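You operate a simulated robot arm through the tools that you are given. There is no shell and no other tool. Be economical: measure what you need, move in short steps, check, and stop when the job is done.

You are at the controls of a simulated robot arm. One attempt, no reset.

## Task
Give the batter two shakes of cinnamon and whisk it smooth.
Fine: till it is airy; jar back in its ring and shut, whisk in the crock.

Only the result counts: the job must be done as asked and must still hold three seconds after the hand-in. Knocking over, shifting, dropping, spilling or breaking anything else fails it.

## Robot
A 6-joint arm with a two-finger parallel gripper, fixed in place. Base frame: the origin is at the foot of the arm, x ahead of it, y to its left, z up; the work surface is at about z = 0.91. Units: m, degrees, N and s.
With the tool pointing down near the work surface it reaches from about 0.36 to 0.82 m from the base axis. Its first joint turns from -166.0 to 166.0 degrees. Payload 3.91 kg.
The TCP is the grasp point between the finger pads, 0.03 m short of the fingertips. In the tool frame z runs along the fingers and y along their closing line. The gripper opens to 0.11 m. The fingers are 0.02 m wide and 0.01 m thick; the gripper's body (0.048 by 0.112 m) begins 0.055 m behind the TCP.
Orientation is that of the tool frame in the base frame, as a unit quaternion [w, x, y, z]. With the fingers straight down and closing along the base's y, the tool's x points along the base's -x, its y along +y and its z along -z.

## Interface
- The arm moves only by the tool move_arm. Its argument "increments" is a list of rows, each a list of 2 entries, a list of its own where there are three numbers: the shift along the tool's x, y, z in cm, then the turn, a rotation vector about the tool's x, y, z in degrees. In form: [[[tx, ty, tz], [rx, ry, rz]], ...]. A call has 1 to 10 rows; each row shifts and turns the commanded pose from where the row before left it, along the tool's axes as they then stand. "gripper" is the closure, from 0 (fully open) to 1 (shut), set as the call begins (left out, the last holds). A row lasts 0.2 s, in which the tool goes at most 0.05 m and 8.6 degrees; a call with a longer step from one row to the next is refused whole, and so is a gripper value outside its range. A pose out of reach is approached as far as the arm can. The call stops where the force on the tool passes 40 N (or 10 N more than at its start, if that is more) or the arm is blocked; 0.2 s more then pass. The fingers move at their own pace (about 0.045 m/s each) and stop on an object; they squeeze with about 28 N. The grip force told is the motor's: it shows also when the fingers shut on nothing. Time passes only in rows, and 0.2 s behind the last, so rows that do not move let the fingers close. The reply holds the time, the measured pose of the TCP, the force on the tool along the base axes, the opening and the grip force, in the units named above and with some noise.
- Cameras (640 x 400 px; columns grow to the right, rows downward): "scene" is fixed at [0.0489, -0.4999, 1.6294]; the picture's right is [0.92, -0.38, 0.00], its down [-0.18, -0.44, -0.88] and it looks along [0.34, 0.81, -0.48] (base axes); focal length 357 px, centre (320, 200). "wrist" rides on the gripper at [-0.036, 0, -0.057] in the tool frame; the picture's right is [0.00, -1.00, 0.00], its down [0.97, 0.00, -0.24] and it looks along [0.24, 0.00, 0.97] (tool axes); focal length 218 px, centre (320, 200).
- capture(camera): a new picture of that camera. The clock stands still meanwhile.
- lift_body(by): slides the trunk up (or, below 0, down) by that many m; the arm rides with it, the base frame stays. It gives what a move gives, with no picture.
- probe_pixels(camera, pixels): for up to 12 pixels [column, row] of the newest picture of that camera ("zoom" is the newest enlarged one), the place [x, y, z] in the base frame of the surface seen there, good to about 0.002 m. The clock stands still meanwhile.
- inspect(camera, box): a new picture of the part [left, top, right, bottom] of that camera's present view, enlarged. The clock stands still meanwhile.
- hand_in(): hands the job in; it is judged then, once.

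Work in short steps. Measure before you move; look again where a grasp or a placing could have gone wrong, and mend it. You have 80 turns and 46 pictures in all, those below and enlarged ones among them. Open the gripper and draw the arm clear of the work before you hand the job in, unless the task says otherwise; then end with one line.

The tools are called as a command line: name --argument value ..., lists and objects as JSON in quotes. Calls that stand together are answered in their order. move_arm: Moves the arm, as the interface text tells. Its arguments: {"type":"object","properties":{"increments":{"type":"array","items":{"type":"array"}},"gripper":{"type":"number"}},"required":["increments"]} The other tools are called the same way: lift_body (by) slides the trunk up or down; capture (camera) takes a picture; probe_pixels (camera, pixels) gives the place of the surface under pixels of a picture; inspect (camera, box) takes an enlarged picture of a part of a camera's view; hand_in () hands the job in.

At the start:

```text
time_s: 0.0
eef_pos: [0.3136, 0.296, 1.3926]
orientation: [-0.001, 0.0, 1.0, 0.0]
contact_force: [0.1, 0.5, -0.2]
opening: 0.1104
finger_force: 0.2
trunk travel left (down, up): [-0.575, 0.035]
```

scene: 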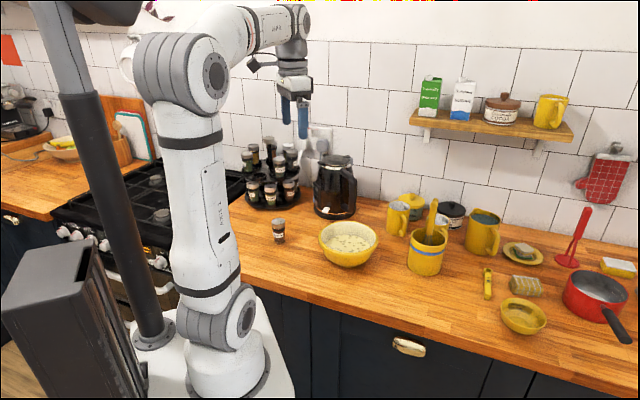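
wrist: 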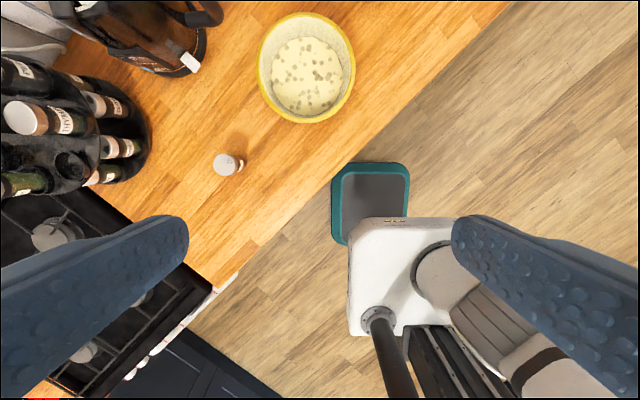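

I see a jar standing alone at (278,231), a rack of jars at (272,175), the batter bowl at (348,243), and a crock at (428,245). I'll enlarge these.

inspect --camera "scene" --box '[230, 130, 330, 250]'

inspect --camera "scene" --box '[310, 170, 630, 350]'

```text
3.33 times, centred on (280, 190) of scene
```

zoom: 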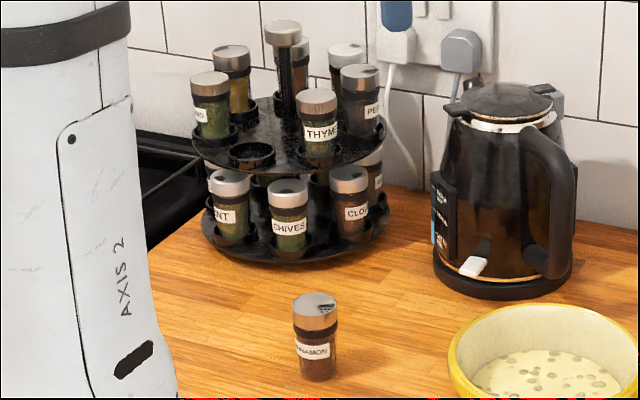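

```text
2.00 times, centred on (470, 260) of scene
```

zoom: 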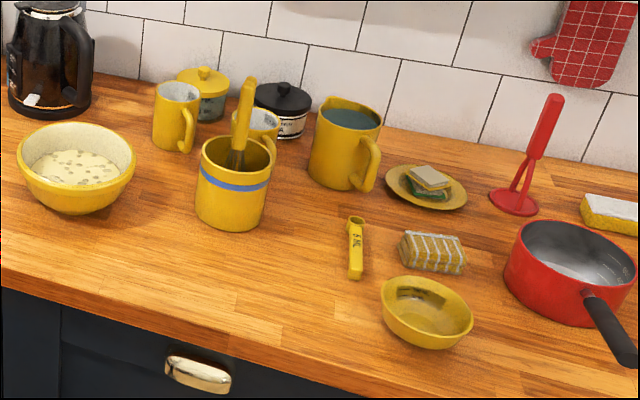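

The cinnamon jar is the lone one, and its empty ring is on the upper tier. I'll look closer at its lid and at the whisk in the crock.

inspect --camera "scene" --box '[262, 208, 298, 250]'

inspect --camera "scene" --box '[398, 190, 458, 280]'

inspect --camera "wrist" --box '[200, 140, 264, 190]'

```text
9.52 times, centred on (280, 229) of scene
```

zoom: 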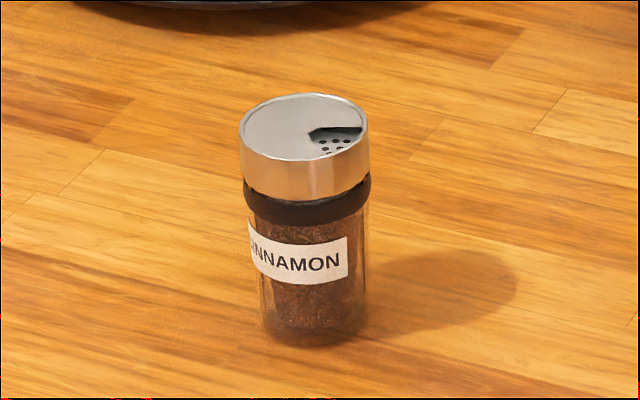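

```text
4.44 times, centred on (428, 235) of scene
```

zoom: 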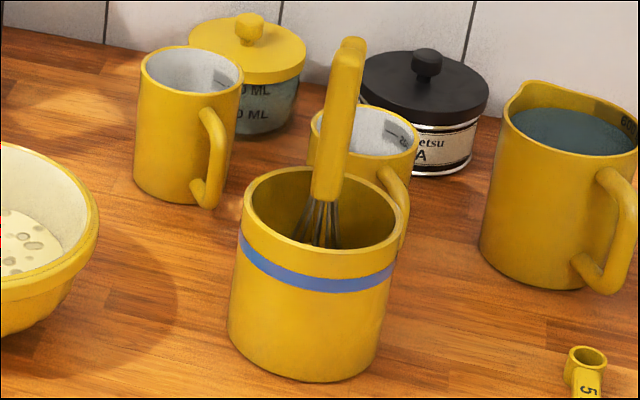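

```text
8.00 times, centred on (232, 165) of wrist
```

zoom: 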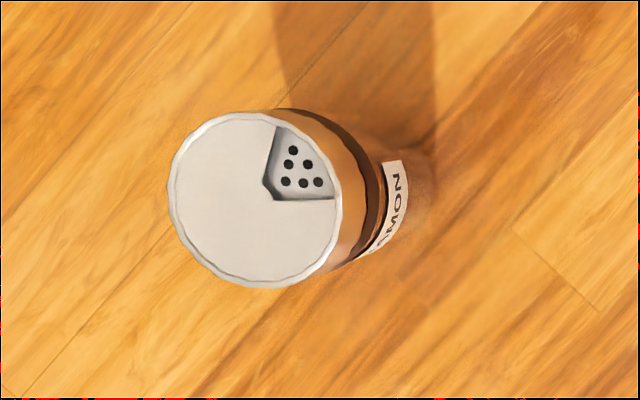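

The cap is a dial with the sifting holes uncovered, so it is open now. I'll measure the jar, ring, bowl, crock and whisk.

probe_pixels --camera "scene" --pixels '[[278, 221], [279, 243], [259, 176], [320, 237], [377, 238], [348, 222], [349, 244], [411, 236], [446, 236], [428, 246], [435, 200], [430, 232]]'

probe_pixels --camera "wrist" --pixels '[[225, 165], [307, 75], [260, 68], [354, 68], [305, 14], [308, 122], [72, 165], [25, 118], [110, 148], [105, 175], [242, 158]]'

inspect --camera "scene" --box '[238, 130, 306, 212]'

```text
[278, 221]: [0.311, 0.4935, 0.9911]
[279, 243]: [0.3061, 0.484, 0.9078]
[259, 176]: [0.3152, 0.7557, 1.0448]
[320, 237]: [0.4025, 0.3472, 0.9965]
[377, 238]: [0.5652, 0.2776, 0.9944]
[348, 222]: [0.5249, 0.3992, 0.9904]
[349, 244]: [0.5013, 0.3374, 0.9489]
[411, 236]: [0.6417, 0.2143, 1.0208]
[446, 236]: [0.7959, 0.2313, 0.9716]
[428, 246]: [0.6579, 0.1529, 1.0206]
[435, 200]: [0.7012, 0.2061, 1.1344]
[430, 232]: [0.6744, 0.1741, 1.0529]
```

```text
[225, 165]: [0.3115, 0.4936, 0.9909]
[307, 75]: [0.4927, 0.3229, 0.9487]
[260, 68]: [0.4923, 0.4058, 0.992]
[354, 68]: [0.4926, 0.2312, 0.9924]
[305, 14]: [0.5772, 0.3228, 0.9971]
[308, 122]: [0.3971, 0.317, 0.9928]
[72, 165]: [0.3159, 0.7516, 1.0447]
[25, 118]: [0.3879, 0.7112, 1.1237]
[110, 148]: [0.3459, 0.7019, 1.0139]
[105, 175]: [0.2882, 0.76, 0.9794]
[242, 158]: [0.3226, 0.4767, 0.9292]
```

```text
4.88 times, centred on (272, 171) of scene
```

zoom: 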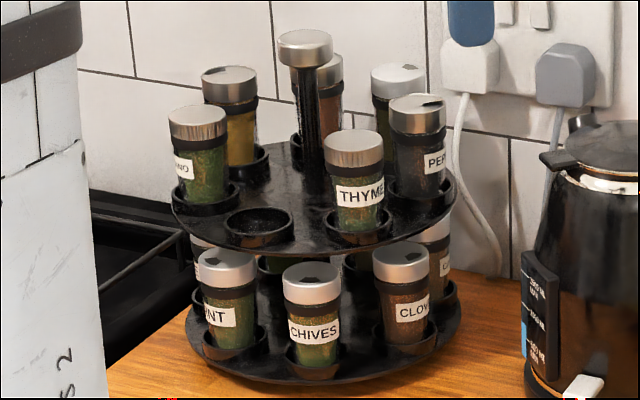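

I'll measure the rack's jar tops, the ring rim and the pole in the last enlarged picture to see the clearances.

probe_pixels --camera "zoom" --pixels '[[353, 143], [197, 118], [418, 108], [229, 78], [398, 75], [305, 38], [227, 222], [293, 222], [260, 209], [260, 234], [260, 222], [310, 235]]'

```text
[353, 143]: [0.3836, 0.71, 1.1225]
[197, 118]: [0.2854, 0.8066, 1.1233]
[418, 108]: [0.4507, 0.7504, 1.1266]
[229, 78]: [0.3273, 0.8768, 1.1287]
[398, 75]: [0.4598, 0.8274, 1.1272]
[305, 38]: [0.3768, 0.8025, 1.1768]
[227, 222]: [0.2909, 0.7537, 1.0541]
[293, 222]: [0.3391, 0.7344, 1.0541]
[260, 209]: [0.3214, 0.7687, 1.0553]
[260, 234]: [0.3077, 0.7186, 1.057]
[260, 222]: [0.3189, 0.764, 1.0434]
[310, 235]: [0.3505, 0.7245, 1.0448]
```

The jar stands at about (0.311, 0.493) and the empty ring is centred near (0.314, 0.742). I'll grasp the jar body with the tool pitched about 30° below horizontal on a heading of 55°, so first I turn the tool to that heading.

move_arm --increments '[[[0, 0, 0], [0, 0, -7.9]], [[0, 0, 0], [0, 0, -7.9]], [[0, 0, 0], [0, 0, -7.9]], [[0, 0, 0], [0, 0, -7.9]], [[0, 0, 0], [0, 0, -7.8]], [[0, 0, 0], [0, 0, -7.8]], [[0, 0, 0], [0, 0, -7.8]]]' --gripper 0.1

move_arm --increments '[[[-2.5, 0, 0], [0, -7.5, 0]], [[-2.5, 0, 0], [0, -7.5, 0]], [[-2.5, 0, 0], [0, -7.5, 0]], [[-2.5, 0, 0], [0, -7.5, 0]], [[-2.5, 0, 0], [0, -7.5, 0]], [[-1, 0, 0], [0, -7.5, 0]], [[0, 0, 0], [0, -7.5, 0]], [[0, 0, 0], [0, -7.5, 0]]]'

```text
time_s: 1.6
eef_pos: [0.3139, 0.2947, 1.3935]
orientation: [0.0, -0.463, 0.887, 0.0]
contact_force: [0.5, 0.3, 0.0]
opening: 0.0991
finger_force: 0.0
trunk travel left (down, up): [-0.575, 0.035]
```

```text
time_s: 3.4
eef_pos: [0.3856, 0.3996, 1.4312]
orientation: [0.444, -0.4, 0.768, 0.231]
contact_force: [1.4, 0.4, -0.2]
opening: 0.0993
finger_force: 0.0
trunk travel left (down, up): [-0.575, 0.035]
```

The orientation is as planned (tool z ≈ [0.50, 0.71, -0.50]). I'll shift over the jar, still high, then lower the trunk.

move_arm --increments '[[[-0.47, 3.83, 0.81], [0, 0, 0]], [[-0.47, 3.83, 0.81], [0, 0, 0]], [[-0.47, 3.83, 0.81], [0, 0, 0]]]'

lift_body --by -0.3

capture --camera "scene"

capture --camera "wrist"

```text
time_s: 4.2
eef_pos: [0.3079, 0.4896, 1.43]
orientation: [0.443, -0.4, 0.768, 0.23]
contact_force: [0.3, 1.0, 0.2]
opening: 0.099
finger_force: 0.0
trunk travel left (down, up): [-0.575, 0.035]
```

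```text
time_s: 7.2
eef_pos: [0.3078, 0.4888, 1.1313]
orientation: [0.443, -0.401, 0.768, 0.232]
contact_force: [-0.4, -0.8, 0.2]
opening: 0.0993
finger_force: 0.1
trunk travel left (down, up): [-0.275, 0.335]
```

```text
37 pictures are left
```

scene: 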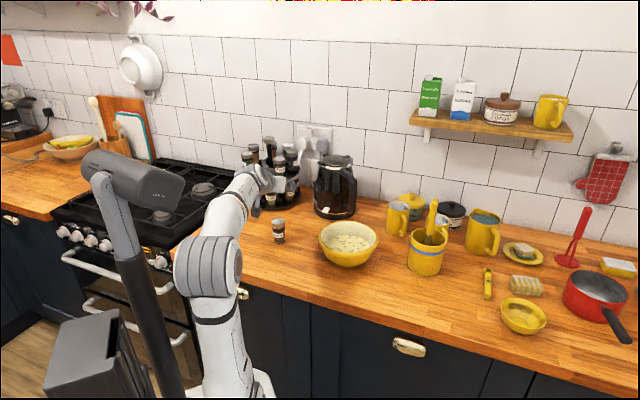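

```text
36 pictures are left
```

wrist: 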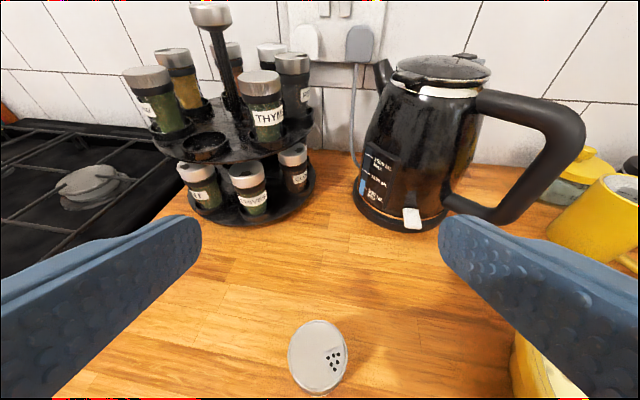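

The jar's cap is at (318,355), centred between the open fingers, and the empty ring is visible at (206,147). I'll refine both positions.

probe_pixels --camera "wrist" --pixels '[[318, 355], [290, 355], [347, 355], [318, 322], [318, 389], [206, 148], [184, 147], [229, 144], [205, 136], [207, 158]]'

inspect --camera "wrist" --box '[140, 60, 320, 220]'

```text
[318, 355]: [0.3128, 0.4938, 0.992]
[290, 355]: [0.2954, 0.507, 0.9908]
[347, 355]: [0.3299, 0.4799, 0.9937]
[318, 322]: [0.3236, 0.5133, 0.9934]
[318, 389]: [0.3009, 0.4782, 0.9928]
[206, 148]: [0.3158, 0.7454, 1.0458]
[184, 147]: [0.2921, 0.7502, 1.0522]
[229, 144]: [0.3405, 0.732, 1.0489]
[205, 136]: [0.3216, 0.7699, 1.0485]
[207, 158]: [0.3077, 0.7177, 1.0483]
```

```text
2.50 times, centred on (230, 140) of wrist
```

zoom: 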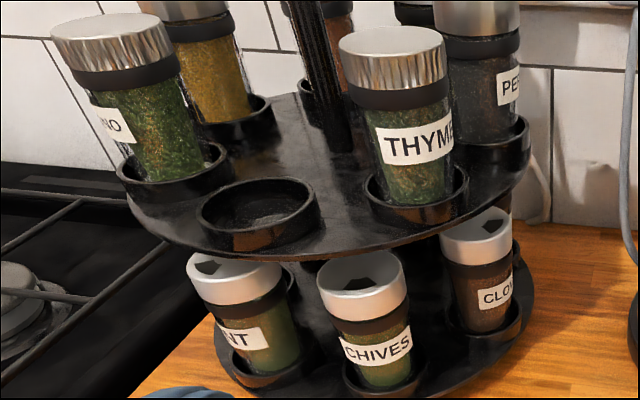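

Jar centre is (0.3125, 0.494) and ring centre (0.3155, 0.744). I'll descend vertically with the fingers straddling the jar.

move_arm --increments '[[[2.68, 0, 1.55], [0, 0, 0]], [[2.68, 0, 1.55], [0, 0, 0]], [[2.68, 0, 1.55], [0, 0, 0]], [[2.68, 0, 1.55], [0, 0, 0]], [[2.68, 0, 1.55], [0, 0, 0]], [[2.68, 0, 1.55], [0, 0, 0]]]'

capture --camera "wrist"

```text
time_s: 8.6
eef_pos: [0.3086, 0.4878, 0.9446]
orientation: [0.442, -0.4, 0.769, 0.231]
contact_force: [-0.1, -0.3, 0.3]
opening: 0.0992
finger_force: 0.1
trunk travel left (down, up): [-0.275, 0.335]
```

```text
34 pictures are left
```

wrist: 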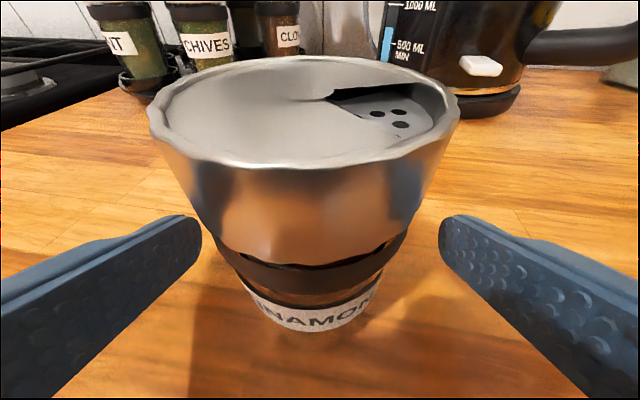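

The fingers straddle the jar body below the collar. Closing.

move_arm --increments '[[[0, 0, 0], [0, 0, 0]], [[0, 0, 0], [0, 0, 0]], [[0, 0, 0], [0, 0, 0]], [[0, 0, 0], [0, 0, 0]], [[0, 0, 0], [0, 0, 0]], [[0, 0, 0], [0, 0, 0]]]' --gripper 1.0

```text
time_s: 10.0
eef_pos: [0.309, 0.4881, 0.9438]
orientation: [0.444, -0.4, 0.768, 0.231]
contact_force: [0.7, -0.1, -0.4]
opening: 0.041
finger_force: 28.1
trunk travel left (down, up): [-0.275, 0.335]
```

The jar is held (opening 0.041). I'll lift it with the trunk, then carry it upright over the bowl.

lift_body --by 0.165

move_arm --increments '[[[0.1, -3.08, -0.15], [0, 0, 0]], [[0.1, -3.08, -0.15], [0, 0, 0]], [[0.1, -3.08, -0.15], [0, 0, 0]], [[0.1, -3.08, -0.15], [0, 0, 0]], [[0.1, -3.08, -0.15], [0, 0, 0]], [[0.1, -3.08, -0.15], [0, 0, 0]], [[0.1, -3.08, -0.15], [0, 0, 0]], [[0.1, -3.08, -0.15], [0, 0, 0]]]'

capture --camera "scene"

```text
time_s: 11.9
eef_pos: [0.3089, 0.4861, 1.1095]
orientation: [0.443, -0.4, 0.768, 0.231]
contact_force: [-0.1, 0.0, -1.3]
opening: 0.0406
finger_force: 27.7
trunk travel left (down, up): [-0.44, 0.17]
```

```text
time_s: 13.7
eef_pos: [0.3572, 0.4446, 1.1073]
orientation: [0.444, -0.398, 0.77, 0.226]
contact_force: [-0.3, 0.3, -1.9]
opening: 0.0406
finger_force: 27.5
out of reach, approached as far as the arm can: row 3, 4, 5, 6, 7, 8
trunk travel left (down, up): [-0.44, 0.17]
```

```text
33 pictures are left
```

scene: 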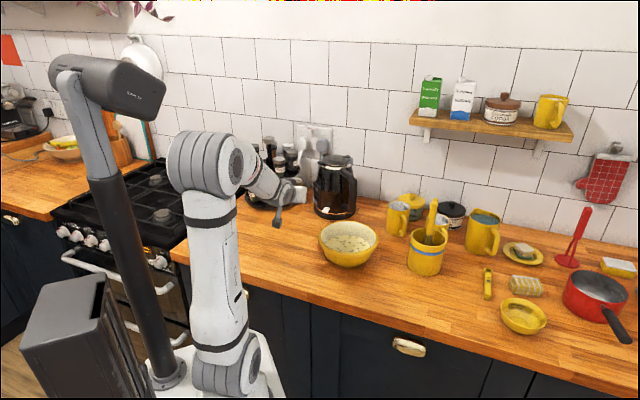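

The arm cannot hold heading 55° here (blocked at 0.357, 0.445). I'll turn the heading about the vertical toward the bowl's azimuth and see where it ends up.

move_arm --increments '[[[0, 0, 0], [6.06, 0, 3.5]], [[0, 0, 0], [6.06, 0, 3.5]], [[0, 0, 0], [6.06, 0, 3.5]], [[0, 0, 0], [0, 0, 0]], [[0, 0, 0], [0, 0, 0]]]'

```text
time_s: 14.9
eef_pos: [0.3578, 0.4443, 1.1082]
orientation: [0.478, -0.253, 0.828, 0.146]
contact_force: [0.9, -0.1, -1.4]
opening: 0.0409
finger_force: 27.8
trunk travel left (down, up): [-0.44, 0.17]
```

Now heading 34° is held. I'll carry on to the spot over the bowl.

move_arm --increments '[[[-0.47, -2.94, 0.81], [0, 0, 0]], [[-0.47, -2.94, 0.81], [0, 0, 0]], [[-0.47, -2.94, 0.81], [0, 0, 0]], [[-0.47, -2.94, 0.81], [0, 0, 0]], [[-0.47, -2.94, 0.81], [0, 0, 0]], [[-0.47, -2.94, 0.81], [0, 0, 0]]]'

```text
time_s: 16.3
eef_pos: [0.504, 0.329, 1.1069]
orientation: [0.477, -0.252, 0.829, 0.146]
contact_force: [-0.1, -0.2, -1.2]
opening: 0.0411
finger_force: 27.7
trunk travel left (down, up): [-0.44, 0.17]
```

Over the bowl now. I'll pitch the tool up to horizontal, which leans the jar back by 30°.

move_arm --increments '[[[0, 0, 0], [0, -7.5, 0]], [[0, 0, 0], [0, -7.5, 0]], [[0, 0, 0], [0, -7.5, 0]], [[0, 0, 0], [0, -7.5, 0]]]'

```text
time_s: 17.3
eef_pos: [0.4676, 0.3674, 1.1097]
orientation: [0.676, -0.204, 0.678, 0.204]
contact_force: [1.0, 0.4, -1.2]
opening: 0.0405
finger_force: 28.4
out of reach, approached as far as the arm can: row 1, 2, 3, 4
trunk travel left (down, up): [-0.44, 0.17]
```

The tool is level but was pushed aside because the wrist is too close to the folded arm. Raising the arm and then dropping the trunk should unfold it.

move_arm --increments '[[[-4.29, 0, 0], [0, 0, 0]], [[-4.29, 0, 0], [0, 0, 0]], [[-4.29, 0, 0], [0, 0, 0]], [[-4.29, 0, 0], [0, 0, 0]], [[-4.29, 0, 0], [0, 0, 0]], [[-4.29, 0, 0], [0, 0, 0]], [[-4.29, 0, 0], [0, 0, 0]], [[0, -2.55, 0.4], [0, 0, 0]], [[0, -2.55, 0.4], [0, 0, 0]]]'

```text
time_s: 19.3
eef_pos: [0.5032, 0.3296, 1.4088]
orientation: [0.677, -0.208, 0.675, 0.207]
contact_force: [0.7, 0.4, -1.6]
opening: 0.0408
finger_force: 28.3
trunk travel left (down, up): [-0.44, 0.17]
```

It reaches that pose now. Lowering the trunk by 0.30.

lift_body --by -0.3

capture --camera "scene"

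```text
time_s: 22.3
eef_pos: [0.5036, 0.3312, 1.1098]
orientation: [0.676, -0.207, 0.676, 0.208]
contact_force: [-0.9, -0.5, -0.8]
opening: 0.0405
finger_force: 28.0
trunk travel left (down, up): [-0.14, 0.47]
```

```text
32 pictures are left
```

scene: 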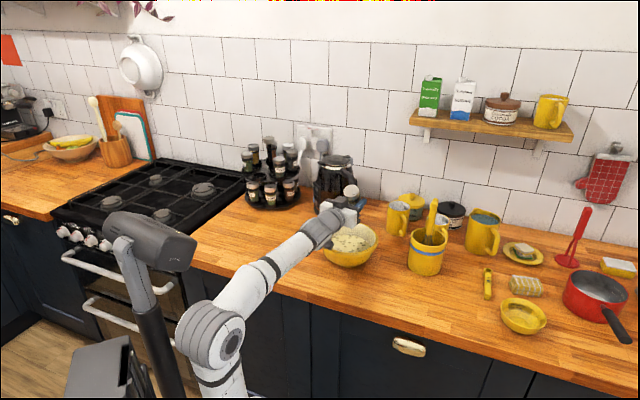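

Posed as wanted over the bowl, jar leaning. I'll roll the tool about its axis, the first half of inverting the jar.

move_arm --increments '[[[0, 0, 0], [0, 0, 8.5]], [[0, 0, 0], [0, 0, 8.5]], [[0, 0, 0], [0, 0, 8.5]], [[0, 0, 0], [0, 0, 8.5]], [[0, 0, 0], [0, 0, 8.5]], [[0, 0, 0], [0, 0, 8.5]], [[0, 0, 0], [0, 0, 8.5]], [[0, 0, 0], [0, 0, 8.5]], [[0, 0, 0], [0, 0, 8.5]]]'

inspect --camera "scene" --box '[290, 170, 402, 280]'

```text
time_s: 24.3
eef_pos: [0.4904, 0.3411, 1.1433]
orientation: [0.401, 0.258, 0.662, 0.579]
contact_force: [0.4, -0.9, -1.9]
opening: 0.0406
finger_force: 28.0
out of reach, approached as far as the arm can: row 4, 5, 6, 7, 8, 9
trunk travel left (down, up): [-0.14, 0.47]
```

```text
3.64 times, centred on (346, 225) of scene
```

zoom: 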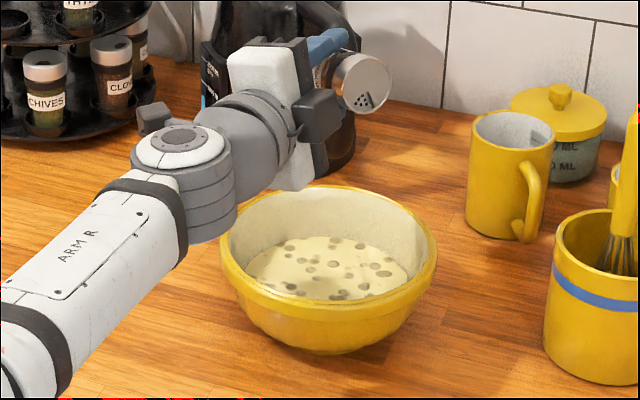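

The roll in this direction hits a joint limit after about 30° (the position drifted). I'll roll the other way instead, first back to upright.

move_arm --increments '[[[0, 0, 0], [0, 0, -8.5]], [[0, 0, 0], [0, 0, -8.5]], [[0, 0, 0], [0, 0, -8.5]], [[0, 0, 0], [0, 0, -8.5]], [[0, 0, 0], [0, 0, -8.5]], [[0, 0, 0], [0, 0, -8.5]], [[0, 0, 0], [0, 0, -8.5]], [[0, 0, 0], [0, 0, -8.5]], [[0, 0, 0], [0, 0, -8.5]]]'

```text
time_s: 26.3
eef_pos: [0.4904, 0.3422, 1.1439]
orientation: [0.676, -0.207, 0.676, 0.206]
contact_force: [0.2, -0.1, -1.3]
opening: 0.0406
finger_force: 28.2
trunk travel left (down, up): [-0.14, 0.47]
```

Upright again. I'll correct the position and roll the other way.

move_arm --increments '[[[3.4, -1.78, 0.3], [0, 0, 0]], [[0, 0, 0], [0, 0, -8.5]], [[0, 0, 0], [0, 0, -8.5]], [[0, 0, 0], [0, 0, -8.5]], [[0, 0, 0], [0, 0, -8.5]], [[0, 0, 0], [0, 0, -8.5]], [[0, 0, 0], [0, 0, -8.5]], [[0, 0, 0], [0, 0, -8.5]], [[0, 0, 0], [0, 0, -8.5]], [[0, 0, 0], [0, 0, -8.5]]]'

inspect --camera "scene" --box '[290, 170, 402, 280]'

```text
time_s: 28.5
eef_pos: [0.502, 0.3288, 1.1099]
orientation: [0.658, -0.581, 0.403, -0.258]
contact_force: [0.4, 0.4, -1.2]
opening: 0.0407
finger_force: 27.9
trunk travel left (down, up): [-0.14, 0.47]
```

```text
3.64 times, centred on (346, 225) of scene
```

zoom: 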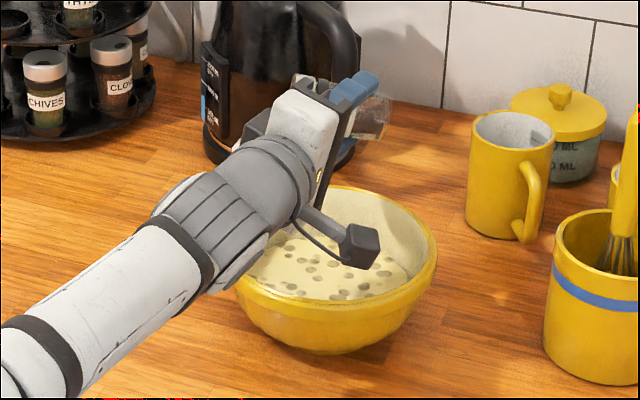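

No limit this way. I'll roll on to inverted.

move_arm --increments '[[[0, 0, 0], [0, 0, -8.5]], [[0, 0, 0], [0, 0, -8.5]], [[0, 0, 0], [0, 0, -8.5]], [[0, 0, 0], [0, 0, -8.5]], [[0, 0, 0], [0, 0, -8.5]], [[0, 0, 0], [0, 0, -8.5]], [[0, 0, 0], [0, 0, -8.5]], [[0, 0, 0], [0, 0, -8.5]], [[0, 0, 0], [0, 0, -8.5]], [[0, 0, 0], [0, 0, -8.5]]]'

inspect --camera "scene" --box '[290, 170, 402, 280]'

```text
time_s: 30.7
eef_pos: [0.5026, 0.3288, 1.1102]
orientation: [-0.311, 0.701, 0.095, 0.635]
contact_force: [-0.5, -0.1, -1.1]
opening: 0.0405
finger_force: 27.7
trunk travel left (down, up): [-0.14, 0.47]
```

```text
3.64 times, centred on (346, 225) of scene
```

zoom: 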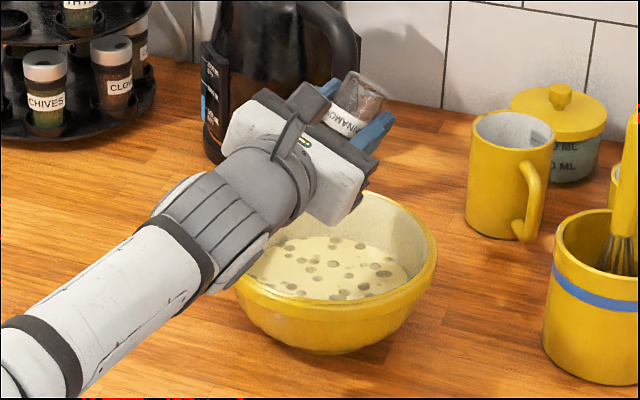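

The jar is nearly inverted and nothing has fallen out yet. I'll finish the roll and give one brisk down-up shake, then look.

move_arm --increments '[[[0, 0, 0], [0, 0, -8.5]], [[0, 0, 0], [0, 0, -8.5]], [[0, 0, 0], [0, 0, 0]], [[-4.5, 0, 0], [0, 0, 0]], [[4.5, 0, 0], [0, 0, 0]], [[0, 0, 0], [0, 0, 0]]]'

capture --camera "wrist"

inspect --camera "scene" --box '[290, 170, 402, 280]'

```text
time_s: 32.1
eef_pos: [0.5027, 0.3279, 1.1094]
orientation: [-0.215, 0.679, 0.198, 0.673]
contact_force: [0.1, 0.4, -1.1]
opening: 0.0406
finger_force: 28.2
trunk travel left (down, up): [-0.14, 0.47]
```

```text
28 pictures are left
```

wrist: 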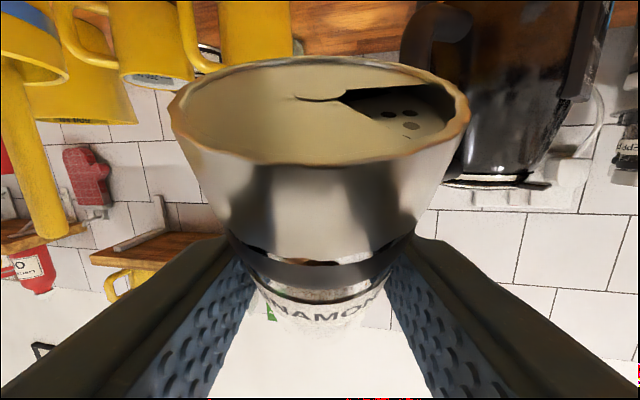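

```text
3.64 times, centred on (346, 225) of scene
```

zoom: 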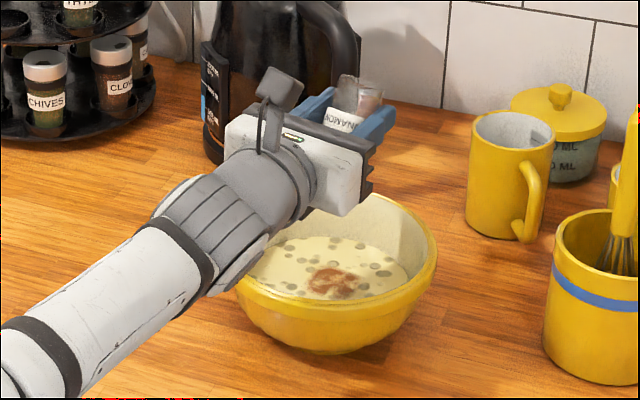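

One shake left a cinnamon patch at (333,283) in the zoom. One more, the same.

move_arm --increments '[[[-4.5, 0, 0], [0, 0, 0]], [[4.5, 0, 0], [0, 0, 0]], [[0, 0, 0], [0, 0, 0]]]'

inspect --camera "scene" --box '[290, 170, 402, 280]'

```text
time_s: 32.9
eef_pos: [0.5045, 0.3273, 1.1097]
orientation: [-0.215, 0.679, 0.198, 0.673]
contact_force: [0.0, -0.3, -1.5]
opening: 0.0407
finger_force: 27.5
trunk travel left (down, up): [-0.14, 0.47]
```

```text
3.64 times, centred on (346, 225) of scene
```

zoom: 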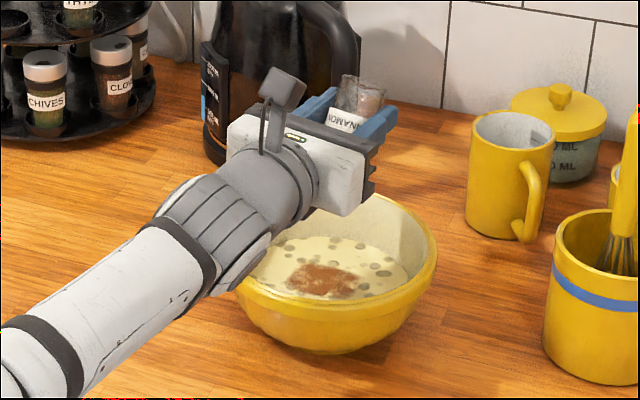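

The patch grew, so two shakes are in. Rolling the jar back upright over the bowl.

move_arm --increments '[[[0, 0, 0], [0, 0, 8.5]], [[0, 0, 0], [0, 0, 8.5]], [[0, 0, 0], [0, 0, 8.5]], [[0, 0, 0], [0, 0, 8.5]], [[0, 0, 0], [0, 0, 8.5]], [[0, 0, 0], [0, 0, 8.5]], [[0, 0, 0], [0, 0, 8.5]], [[0, 0, 0], [0, 0, 8.5]], [[0, 0, 0], [0, 0, 8.5]], [[0, 0, 0], [0, 0, 8.5]]]'

move_arm --increments '[[[0, 0, 0], [0, 0, 8.5]], [[0, 0, 0], [0, 0, 8.5]], [[0, 0, 0], [0, 0, 8.5]], [[0, 0, 0], [0, 0, 8.5]], [[0, 0, 0], [0, 0, 8.5]], [[0, 0, 0], [0, 0, 8.5]], [[0, 0, 0], [0, 0, 8.5]], [[0, 0, 0], [0, 0, 8.5]], [[0, 0, 0], [0, 0, 8.5]], [[0, 0, 0], [0, 0, 8.5]]]'

move_arm --increments '[[[0, 0, 0], [0, 0, 8.5]], [[0, 0, 0], [0, 7.5, 0]], [[0, 0, 0], [0, 7.5, 0]], [[0, 0, 0], [0, 7.5, 0]], [[0, 0, 0], [0, 7.5, 0]]]'

```text
time_s: 35.1
eef_pos: [0.5024, 0.3298, 1.11]
orientation: [-0.614, 0.634, -0.314, 0.35]
contact_force: [0.0, 0.3, -1.4]
opening: 0.0408
finger_force: 27.8
trunk travel left (down, up): [-0.14, 0.47]
```

```text
time_s: 37.3
eef_pos: [0.5025, 0.3292, 1.1097]
orientation: [0.689, -0.255, 0.66, 0.157]
contact_force: [-0.2, 0.3, -1.3]
opening: 0.0404
finger_force: 28.2
trunk travel left (down, up): [-0.14, 0.47]
```

```text
time_s: 38.5
eef_pos: [0.5141, 0.3152, 1.1137]
orientation: [0.592, -0.203, 0.765, 0.153]
contact_force: [0.6, -0.6, -0.7]
opening: 0.0404
finger_force: 27.7
out of reach, approached as far as the arm can: row 2, 3, 4
trunk travel left (down, up): [-0.14, 0.47]
```

The pitch-down was partly out of reach with the trunk so low. I'll raise the trunk (also clearing kettle and rack), then restore the 30° pitch, making the jar upright.

lift_body --by 0.2

move_arm --increments '[[[0, 0, 0], [0, 7.7, 0]], [[0, 0, 0], [0, 7.7, 0]]]'

```text
time_s: 40.6
eef_pos: [0.5115, 0.3164, 1.3132]
orientation: [0.593, -0.203, 0.764, 0.154]
contact_force: [0.8, -0.3, -1.0]
opening: 0.0404
finger_force: 27.8
trunk travel left (down, up): [-0.34, 0.27]
```

```text
time_s: 41.2
eef_pos: [0.5124, 0.3159, 1.3131]
orientation: [0.484, -0.221, 0.837, 0.125]
contact_force: [0.0, 0.7, -0.8]
opening: 0.0403
finger_force: 28.3
trunk travel left (down, up): [-0.34, 0.27]
```

Jar upright again. I'll move halfway toward the rack at this height, then turn the heading.

move_arm --increments '[[[0.4, 3.7, -0.7], [0, 0, 0]], [[0.4, 3.7, -0.7], [0, 0, 0]], [[0.4, 3.7, -0.7], [0, 0, 0]], [[0.4, 3.7, -0.7], [0, 0, 0]], [[0.4, 3.7, -0.7], [0, 0, 0]], [[0, 0, 0], [-6.28, 0, -3.62]], [[0, 0, 0], [-6.28, 0, -3.62]], [[0, 0, 0], [-6.28, 0, -3.62]], [[0, 0, 0], [-6.28, 0, -3.62]]]'

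```text
time_s: 43.2
eef_pos: [0.3852, 0.458, 1.3124]
orientation: [0.437, -0.424, 0.755, 0.242]
contact_force: [0.8, 1.1, -2.0]
opening: 0.0404
finger_force: 27.7
trunk travel left (down, up): [-0.34, 0.27]
```

Heading is now 58°. Carrying the jar to above the empty ring.

move_arm --increments '[[[-0.58, 2.62, 2.55], [0, 0, 0]], [[-0.58, 2.62, 2.55], [0, 0, 0]], [[-0.58, 2.62, 2.55], [0, 0, 0]], [[-0.58, 2.62, 2.55], [0, 0, 0]], [[-0.58, 2.62, 2.55], [0, 0, 0]], [[-0.58, 2.62, 2.55], [0, 0, 0]], [[-0.58, 2.62, 2.55], [0, 0, 0]], [[-0.58, 2.62, 2.55], [0, 0, 0]]]'

inspect --camera "scene" --box '[226, 110, 322, 220]'

```text
time_s: 45.0
eef_pos: [0.3122, 0.7374, 1.2512]
orientation: [0.437, -0.425, 0.755, 0.244]
contact_force: [0.0, 0.6, -0.9]
opening: 0.0406
finger_force: 28.0
trunk travel left (down, up): [-0.34, 0.27]
```

```text
3.64 times, centred on (274, 165) of scene
```

zoom: 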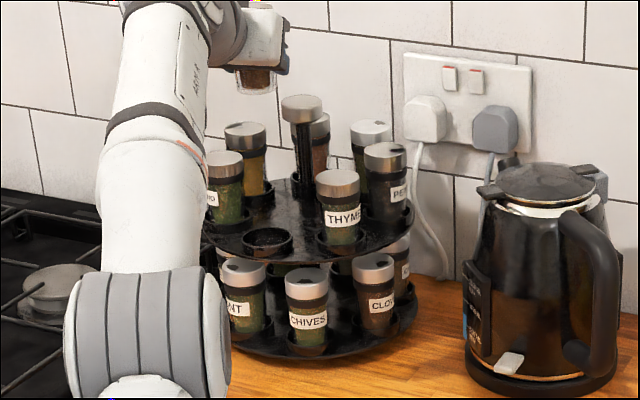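

The jar hangs above the ring. I'll measure the jar's sides and the ring's rim once more to align within a couple of mm.

probe_pixels --camera "zoom" --pixels '[[240, 80], [257, 84], [275, 80], [257, 91], [244, 240], [292, 241], [268, 230], [268, 254], [268, 245], [250, 233], [286, 233], [250, 250]]'

inspect --camera "scene" --box '[252, 120, 284, 185]'

```text
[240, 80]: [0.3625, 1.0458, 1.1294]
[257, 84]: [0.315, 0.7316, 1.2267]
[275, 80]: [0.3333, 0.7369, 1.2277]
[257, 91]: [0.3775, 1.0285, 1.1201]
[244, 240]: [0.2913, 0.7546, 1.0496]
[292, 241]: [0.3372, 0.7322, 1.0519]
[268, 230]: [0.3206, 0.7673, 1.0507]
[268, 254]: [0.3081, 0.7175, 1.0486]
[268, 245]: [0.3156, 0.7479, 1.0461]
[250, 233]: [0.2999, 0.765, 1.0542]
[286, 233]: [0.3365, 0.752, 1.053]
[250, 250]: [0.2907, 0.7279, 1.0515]
```

```text
6.15 times, centred on (268, 152) of scene
```

zoom: 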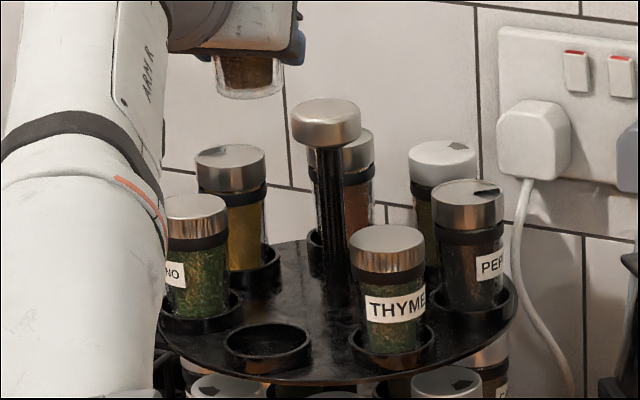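

I'll probe the jar's glass once more in this sharper view.

probe_pixels --camera "zoom" --pixels '[[219, 72], [225, 72], [235, 75], [245, 75], [255, 75], [265, 75], [276, 72], [282, 72], [245, 92], [255, 92], [228, 360], [312, 360]]'

```text
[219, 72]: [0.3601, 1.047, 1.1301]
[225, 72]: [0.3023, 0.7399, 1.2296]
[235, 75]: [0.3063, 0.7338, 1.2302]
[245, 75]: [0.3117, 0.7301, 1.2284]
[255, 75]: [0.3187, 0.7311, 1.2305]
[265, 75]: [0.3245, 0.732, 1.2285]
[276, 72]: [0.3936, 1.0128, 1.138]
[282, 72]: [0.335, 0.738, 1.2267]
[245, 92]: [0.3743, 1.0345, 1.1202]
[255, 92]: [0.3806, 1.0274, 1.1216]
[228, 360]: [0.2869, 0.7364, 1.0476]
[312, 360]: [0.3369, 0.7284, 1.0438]
```

The jar axis is at about (0.316, 0.7445) and the ring at (0.3143, 0.743). I'll descend to just above the ring with a small correction.

move_arm --increments '[[[2.64, 0.01, 1.47], [0, 0, 0]], [[2.64, 0.01, 1.47], [0, 0, 0]], [[2.64, 0.01, 1.47], [0, 0, 0]], [[2.64, 0.01, 1.47], [0, 0, 0]], [[2.64, 0.01, 1.47], [0, 0, 0]]]'

inspect --camera "scene" --box '[238, 140, 298, 190]'

```text
time_s: 46.2
eef_pos: [0.3115, 0.7363, 1.0986]
orientation: [0.437, -0.424, 0.755, 0.242]
contact_force: [0.2, -0.3, -2.2]
opening: 0.0406
finger_force: 28.1
trunk travel left (down, up): [-0.34, 0.27]
```

```text
8.00 times, centred on (268, 165) of scene
```

zoom: 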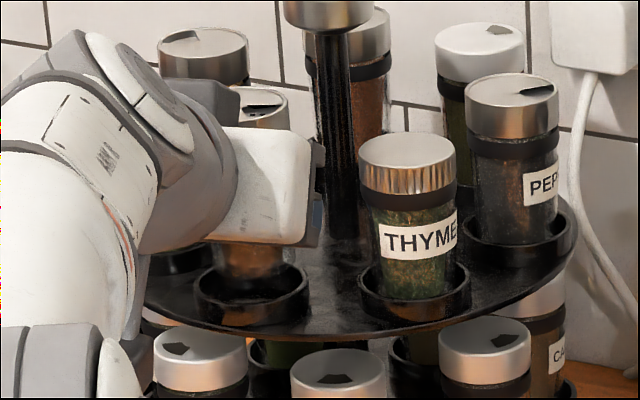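

The jar bottom sits centred over the ring. Lowering in 5 mm steps.

move_arm --increments '[[[0.433, 0, 0.25], [0, 0, 0]], [[0.433, 0, 0.25], [0, 0, 0]], [[0.433, 0, 0.25], [0, 0, 0]], [[0.433, 0, 0.25], [0, 0, 0]], [[0.1, 0, 0.06], [0, 0, 0]]]'

inspect --camera "scene" --box '[238, 140, 298, 190]'

```text
time_s: 47.4
eef_pos: [0.3126, 0.7348, 1.0803]
orientation: [0.438, -0.423, 0.755, 0.243]
contact_force: [2.1, 2.7, 9.9]
opening: 0.0405
finger_force: 28.3
trunk travel left (down, up): [-0.34, 0.27]
```

```text
8.00 times, centred on (268, 165) of scene
```

zoom: 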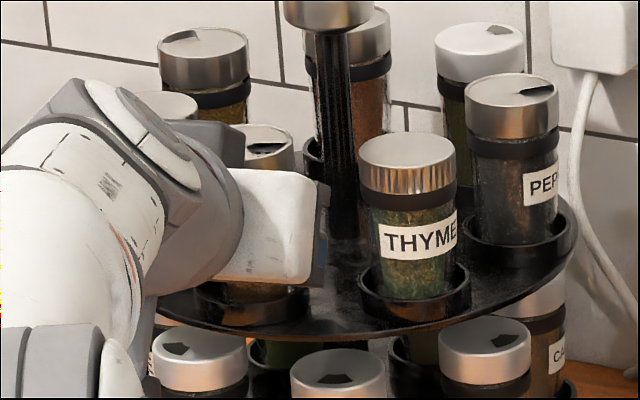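

Contact at 10 N with TCP z 1.080, about where the floor was expected. I'll probe the cap height before letting go.

probe_pixels --camera "zoom" --pixels '[[260, 132], [285, 140], [407, 152], [200, 48], [510, 92], [250, 150]]'

capture --camera "wrist"

```text
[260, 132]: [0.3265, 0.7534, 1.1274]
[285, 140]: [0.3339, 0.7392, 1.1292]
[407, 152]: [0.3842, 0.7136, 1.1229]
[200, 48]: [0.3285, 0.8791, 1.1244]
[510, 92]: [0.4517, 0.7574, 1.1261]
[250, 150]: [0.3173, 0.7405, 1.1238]
```

```text
21 pictures are left
```

wrist: 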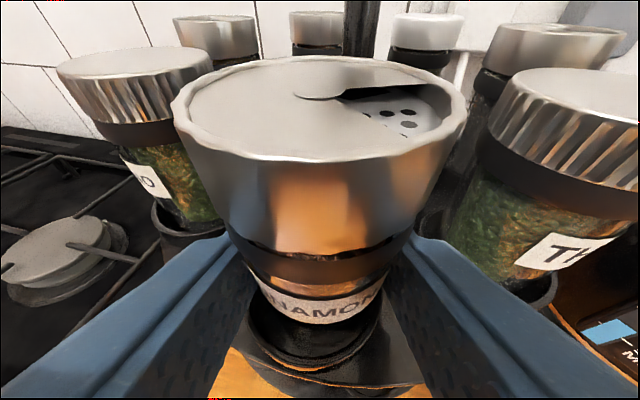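

The jar stands in its ring (cap top ≈1.126, like its neighbours). I'll open just enough (~0.062) and rise straight up.

move_arm --increments '[[[0, 0, 0], [0, 0, 0]], [[0, 0, 0], [0, 0, 0]], [[0, 0, 0], [0, 0, 0]]]' --gripper 0.43

move_arm --increments '[[[-0.866, 0, -0.5], [0, 0, 0]], [[-1.73, 0, -1.0], [0, 0, 0]], [[-2.6, 0, -1.5], [0, 0, 0]], [[-2.6, 0, -1.5], [0, 0, 0]], [[-2.6, 0, -1.5], [0, 0, 0]], [[-2.6, 0, -1.5], [0, 0, 0]], [[-2.6, 0, -1.5], [0, 0, 0]]]'

inspect --camera "scene" --box '[238, 140, 298, 190]'

```text
time_s: 48.2
eef_pos: [0.3117, 0.7341, 1.0802]
orientation: [0.438, -0.423, 0.755, 0.243]
contact_force: [-0.7, -2.6, 15.8]
opening: 0.0586
finger_force: 0.1
trunk travel left (down, up): [-0.34, 0.27]
```

```text
time_s: 49.8
eef_pos: [0.313, 0.7361, 1.2566]
orientation: [0.436, -0.425, 0.755, 0.242]
contact_force: [-0.3, 0.7, 0.1]
opening: 0.0628
finger_force: 0.0
trunk travel left (down, up): [-0.34, 0.27]
```

```text
8.00 times, centred on (268, 165) of scene
```

zoom: 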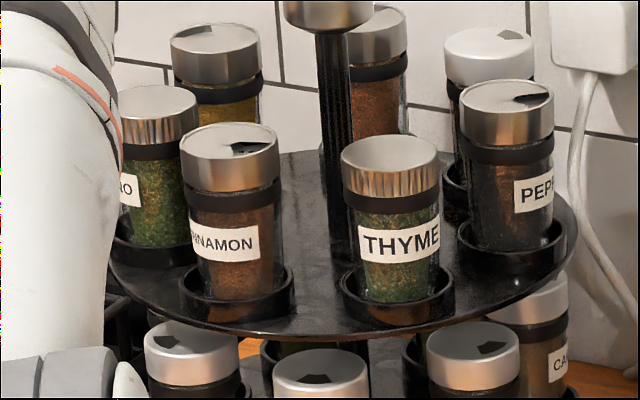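

The jar is seated; the carousel has turned slightly about its pole. I'll re-measure the cap before gripping it from above.

probe_pixels --camera "zoom" --pixels '[[228, 145], [182, 152], [277, 147], [228, 126], [228, 166], [390, 155], [505, 97], [214, 40], [248, 150], [325, 12]]'

```text
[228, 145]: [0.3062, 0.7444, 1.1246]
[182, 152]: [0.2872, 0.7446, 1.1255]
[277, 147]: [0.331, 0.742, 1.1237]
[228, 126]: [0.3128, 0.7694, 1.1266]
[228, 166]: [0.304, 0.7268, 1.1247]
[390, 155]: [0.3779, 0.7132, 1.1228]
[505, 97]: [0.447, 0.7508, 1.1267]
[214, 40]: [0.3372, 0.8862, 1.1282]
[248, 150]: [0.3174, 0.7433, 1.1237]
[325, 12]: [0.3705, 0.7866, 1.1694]
```

Cap centre is now (0.309, 0.746, 1.125). I'll pitch the tool to straight down at this safe height.

move_arm --increments '[[[0, 0, 0], [0, 7.5, 0]], [[0, 0, 0], [0, 7.5, 0]], [[0, 0, 0], [0, 7.5, 0]], [[0, 0, 0], [0, 7.5, 0]], [[0, 0, 0], [0, 7.5, 0]], [[0, 0, 0], [0, 7.5, 0]], [[0, 0, 0], [0, 7.5, 0]], [[0, 0, 0], [0, 7.5, 0]]]'

capture --camera "wrist"

```text
time_s: 51.6
eef_pos: [0.2561, 0.5899, 1.1651]
orientation: [0.001, -0.488, 0.873, -0.001]
contact_force: [-0.3, -0.7, 0.1]
opening: 0.0629
finger_force: 0.0
out of reach, approached as far as the arm can: row 2, 3, 4, 5, 6, 7, 8
trunk travel left (down, up): [-0.34, 0.27]
```

```text
19 pictures are left
```

wrist: 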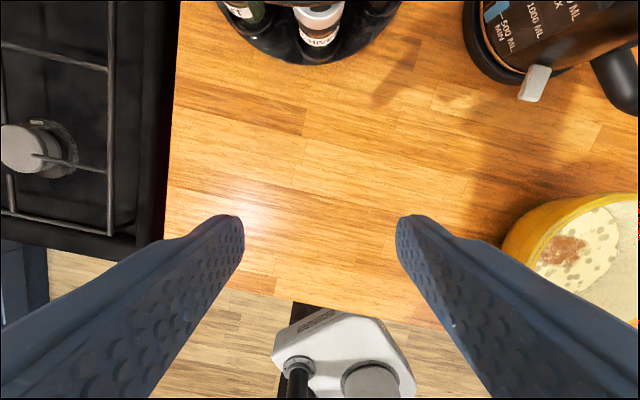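

With the trunk this low a down-pointing tool can't reach the ring, and the arm drew back without touching anything. I'll raise the trunk and move out over the jar again.

lift_body --by 0.2

move_arm --increments '[[[-3.21, 0.74, 1.7], [0, 0, 0]], [[-3.21, 0.74, 1.7], [0, 0, 0]], [[-3.21, 0.74, 1.7], [0, 0, 0]], [[-3.21, 0.74, 1.7], [0, 0, 0]], [[-3.21, 0.74, 1.7], [0, 0, 0]]]'

capture --camera "wrist"

```text
time_s: 53.8
eef_pos: [0.2592, 0.5916, 1.3631]
orientation: [0.002, -0.488, 0.873, 0.0]
contact_force: [0.5, 0.3, 0.3]
opening: 0.0631
finger_force: 0.1
trunk travel left (down, up): [-0.54, 0.07]
```

```text
time_s: 55.0
eef_pos: [0.2831, 0.6668, 1.2333]
orientation: [0.001, -0.488, 0.873, -0.001]
contact_force: [0.5, -0.1, -0.1]
opening: 0.063
finger_force: 0.0
out of reach, approached as far as the arm can: row 1, 2, 3, 4, 5
trunk travel left (down, up): [-0.54, 0.07]
```

```text
18 pictures are left
```

wrist: 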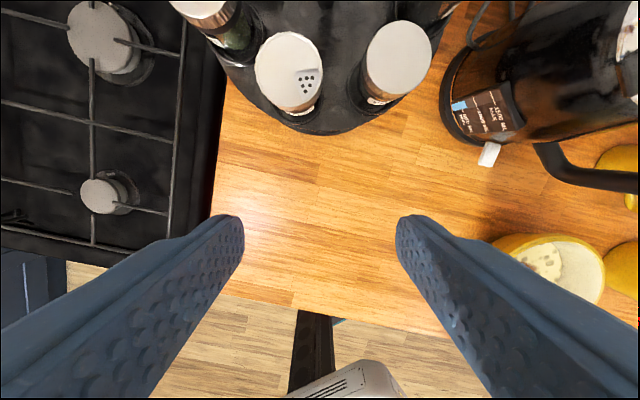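

A vertical tool falls about 3 cm short even at full height, so I'll lean it 25° off vertical. I'll raise the trunk, tilt, and move above the cap.

lift_body --by 0.065

move_arm --increments '[[[0, 0, 0], [0, -8.33, 0]], [[0, 0, 0], [0, -8.33, 0]], [[0, 0, 0], [0, -8.34, 0]], [[-0.85, 0.485, 2.96], [0, 0, 0]], [[-0.85, 0.485, 2.96], [0, 0, 0]], [[-0.85, 0.485, 2.96], [0, 0, 0]], [[-0.85, 0.485, 2.96], [0, 0, 0]]]'

```text
time_s: 56.0
eef_pos: [0.2849, 0.6657, 1.2986]
orientation: [0.001, -0.488, 0.873, -0.002]
contact_force: [0.3, 0.2, 0.6]
opening: 0.0626
finger_force: 0.1
trunk travel left (down, up): [-0.605, 0.005]
```

```text
time_s: 57.6
eef_pos: [0.3098, 0.7453, 1.2055]
orientation: [0.19, -0.477, 0.852, 0.103]
contact_force: [0.8, -0.3, 0.0]
opening: 0.0625
finger_force: 0.0
trunk travel left (down, up): [-0.605, 0.005]
```

Reached above the cap with a 25° lean. I'll turn the heading back 13° and lower so the pads straddle the cap.

move_arm --increments '[[[0, 0, 0], [2.75, 0, 5.9]], [[0, 0, 0], [2.75, 0, 5.9]], [[0.957, 0.03, 2.05], [0, 0, 0]], [[0.957, 0.03, 2.05], [0, 0, 0]], [[0.957, 0.03, 2.05], [0, 0, 0]], [[0.957, 0.03, 2.05], [0, 0, 0]]]'

capture --camera "wrist"

inspect --camera "scene" --box '[228, 120, 308, 190]'

```text
time_s: 59.0
eef_pos: [0.3101, 0.7454, 1.1156]
orientation: [0.201, -0.378, 0.9, 0.081]
contact_force: [-0.3, 0.7, 0.9]
opening: 0.0625
finger_force: 0.1
trunk travel left (down, up): [-0.605, 0.005]
```

```text
17 pictures are left
```

wrist: 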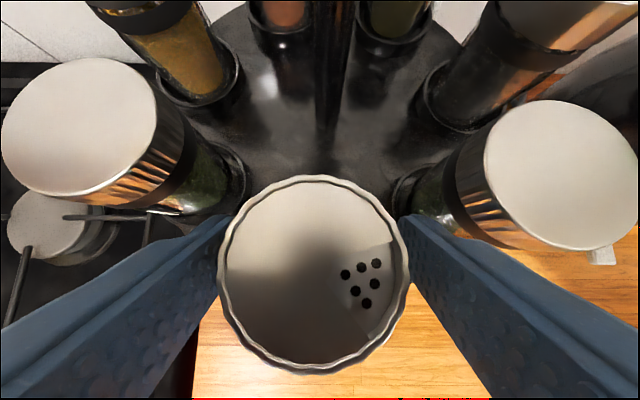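

```text
5.71 times, centred on (268, 155) of scene
```

zoom: 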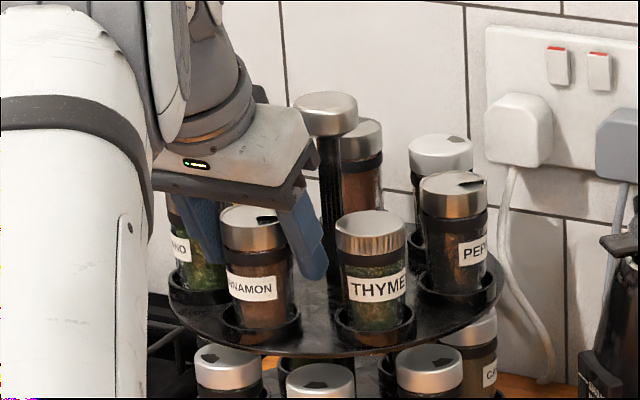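

The cap is centred between the pads, holes visible at right. I'll close on the cap and turn about the vertical by ~31° first, then look.

move_arm --increments '[[[0, 0, 0], [0, 0, 0]], [[0, 0, 0], [0, 0, 0]], [[0, 0, 0], [0, 0, 0]], [[0, 0, 0], [-3.3, 0, -7.07]], [[0, 0, 0], [-3.3, 0, -7.07]], [[0, 0, 0], [-3.3, 0, -7.07]], [[0, 0, 0], [-3.3, 0, -7.07]]]' --gripper 1.0

capture --camera "wrist"

```text
time_s: 60.6
eef_pos: [0.3096, 0.746, 1.1159]
orientation: [0.171, -0.607, 0.765, 0.133]
contact_force: [-1.0, -0.5, -0.3]
opening: 0.0442
finger_force: 28.7
trunk travel left (down, up): [-0.605, 0.005]
```

```text
15 pictures are left
```

wrist: 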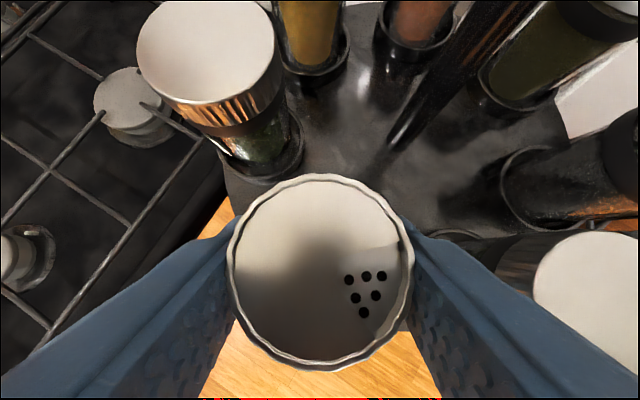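

The holes turned along with the cap, so the whole jar turned: that way is against the stop. I'll turn the other way about 50° and look.

move_arm --increments '[[[0, 0, 0], [3.3, 0, 7.07]], [[0, 0, 0], [3.3, 0, 7.07]], [[0, 0, 0], [3.3, 0, 7.07]], [[0, 0, 0], [3.3, 0, 7.07]], [[0, 0, 0], [3.3, 0, 7.07]], [[0, 0, 0], [3.3, 0, 7.07]]]'

capture --camera "wrist"

inspect --camera "scene" --box '[228, 120, 308, 190]'

```text
time_s: 62.0
eef_pos: [0.3082, 0.7446, 1.1154]
orientation: [0.212, -0.25, 0.943, 0.054]
contact_force: [0.7, -0.1, -0.2]
opening: 0.0437
finger_force: 28.2
trunk travel left (down, up): [-0.605, 0.005]
```

```text
14 pictures are left
```

wrist: 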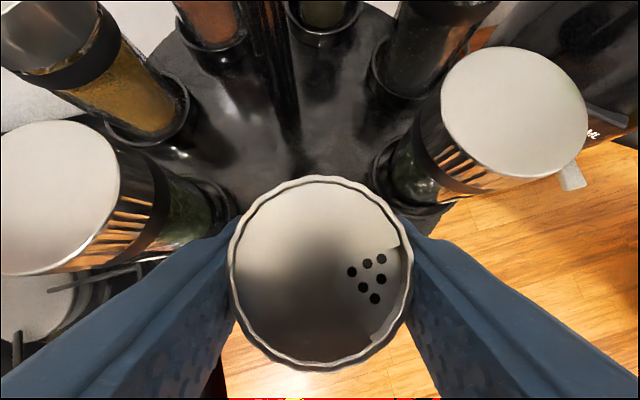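

```text
5.71 times, centred on (268, 155) of scene
```

zoom: 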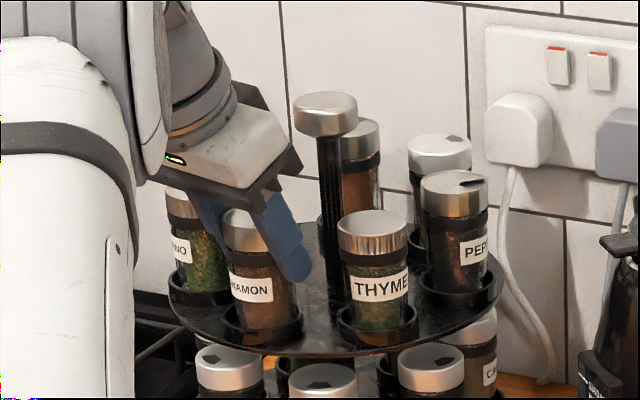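

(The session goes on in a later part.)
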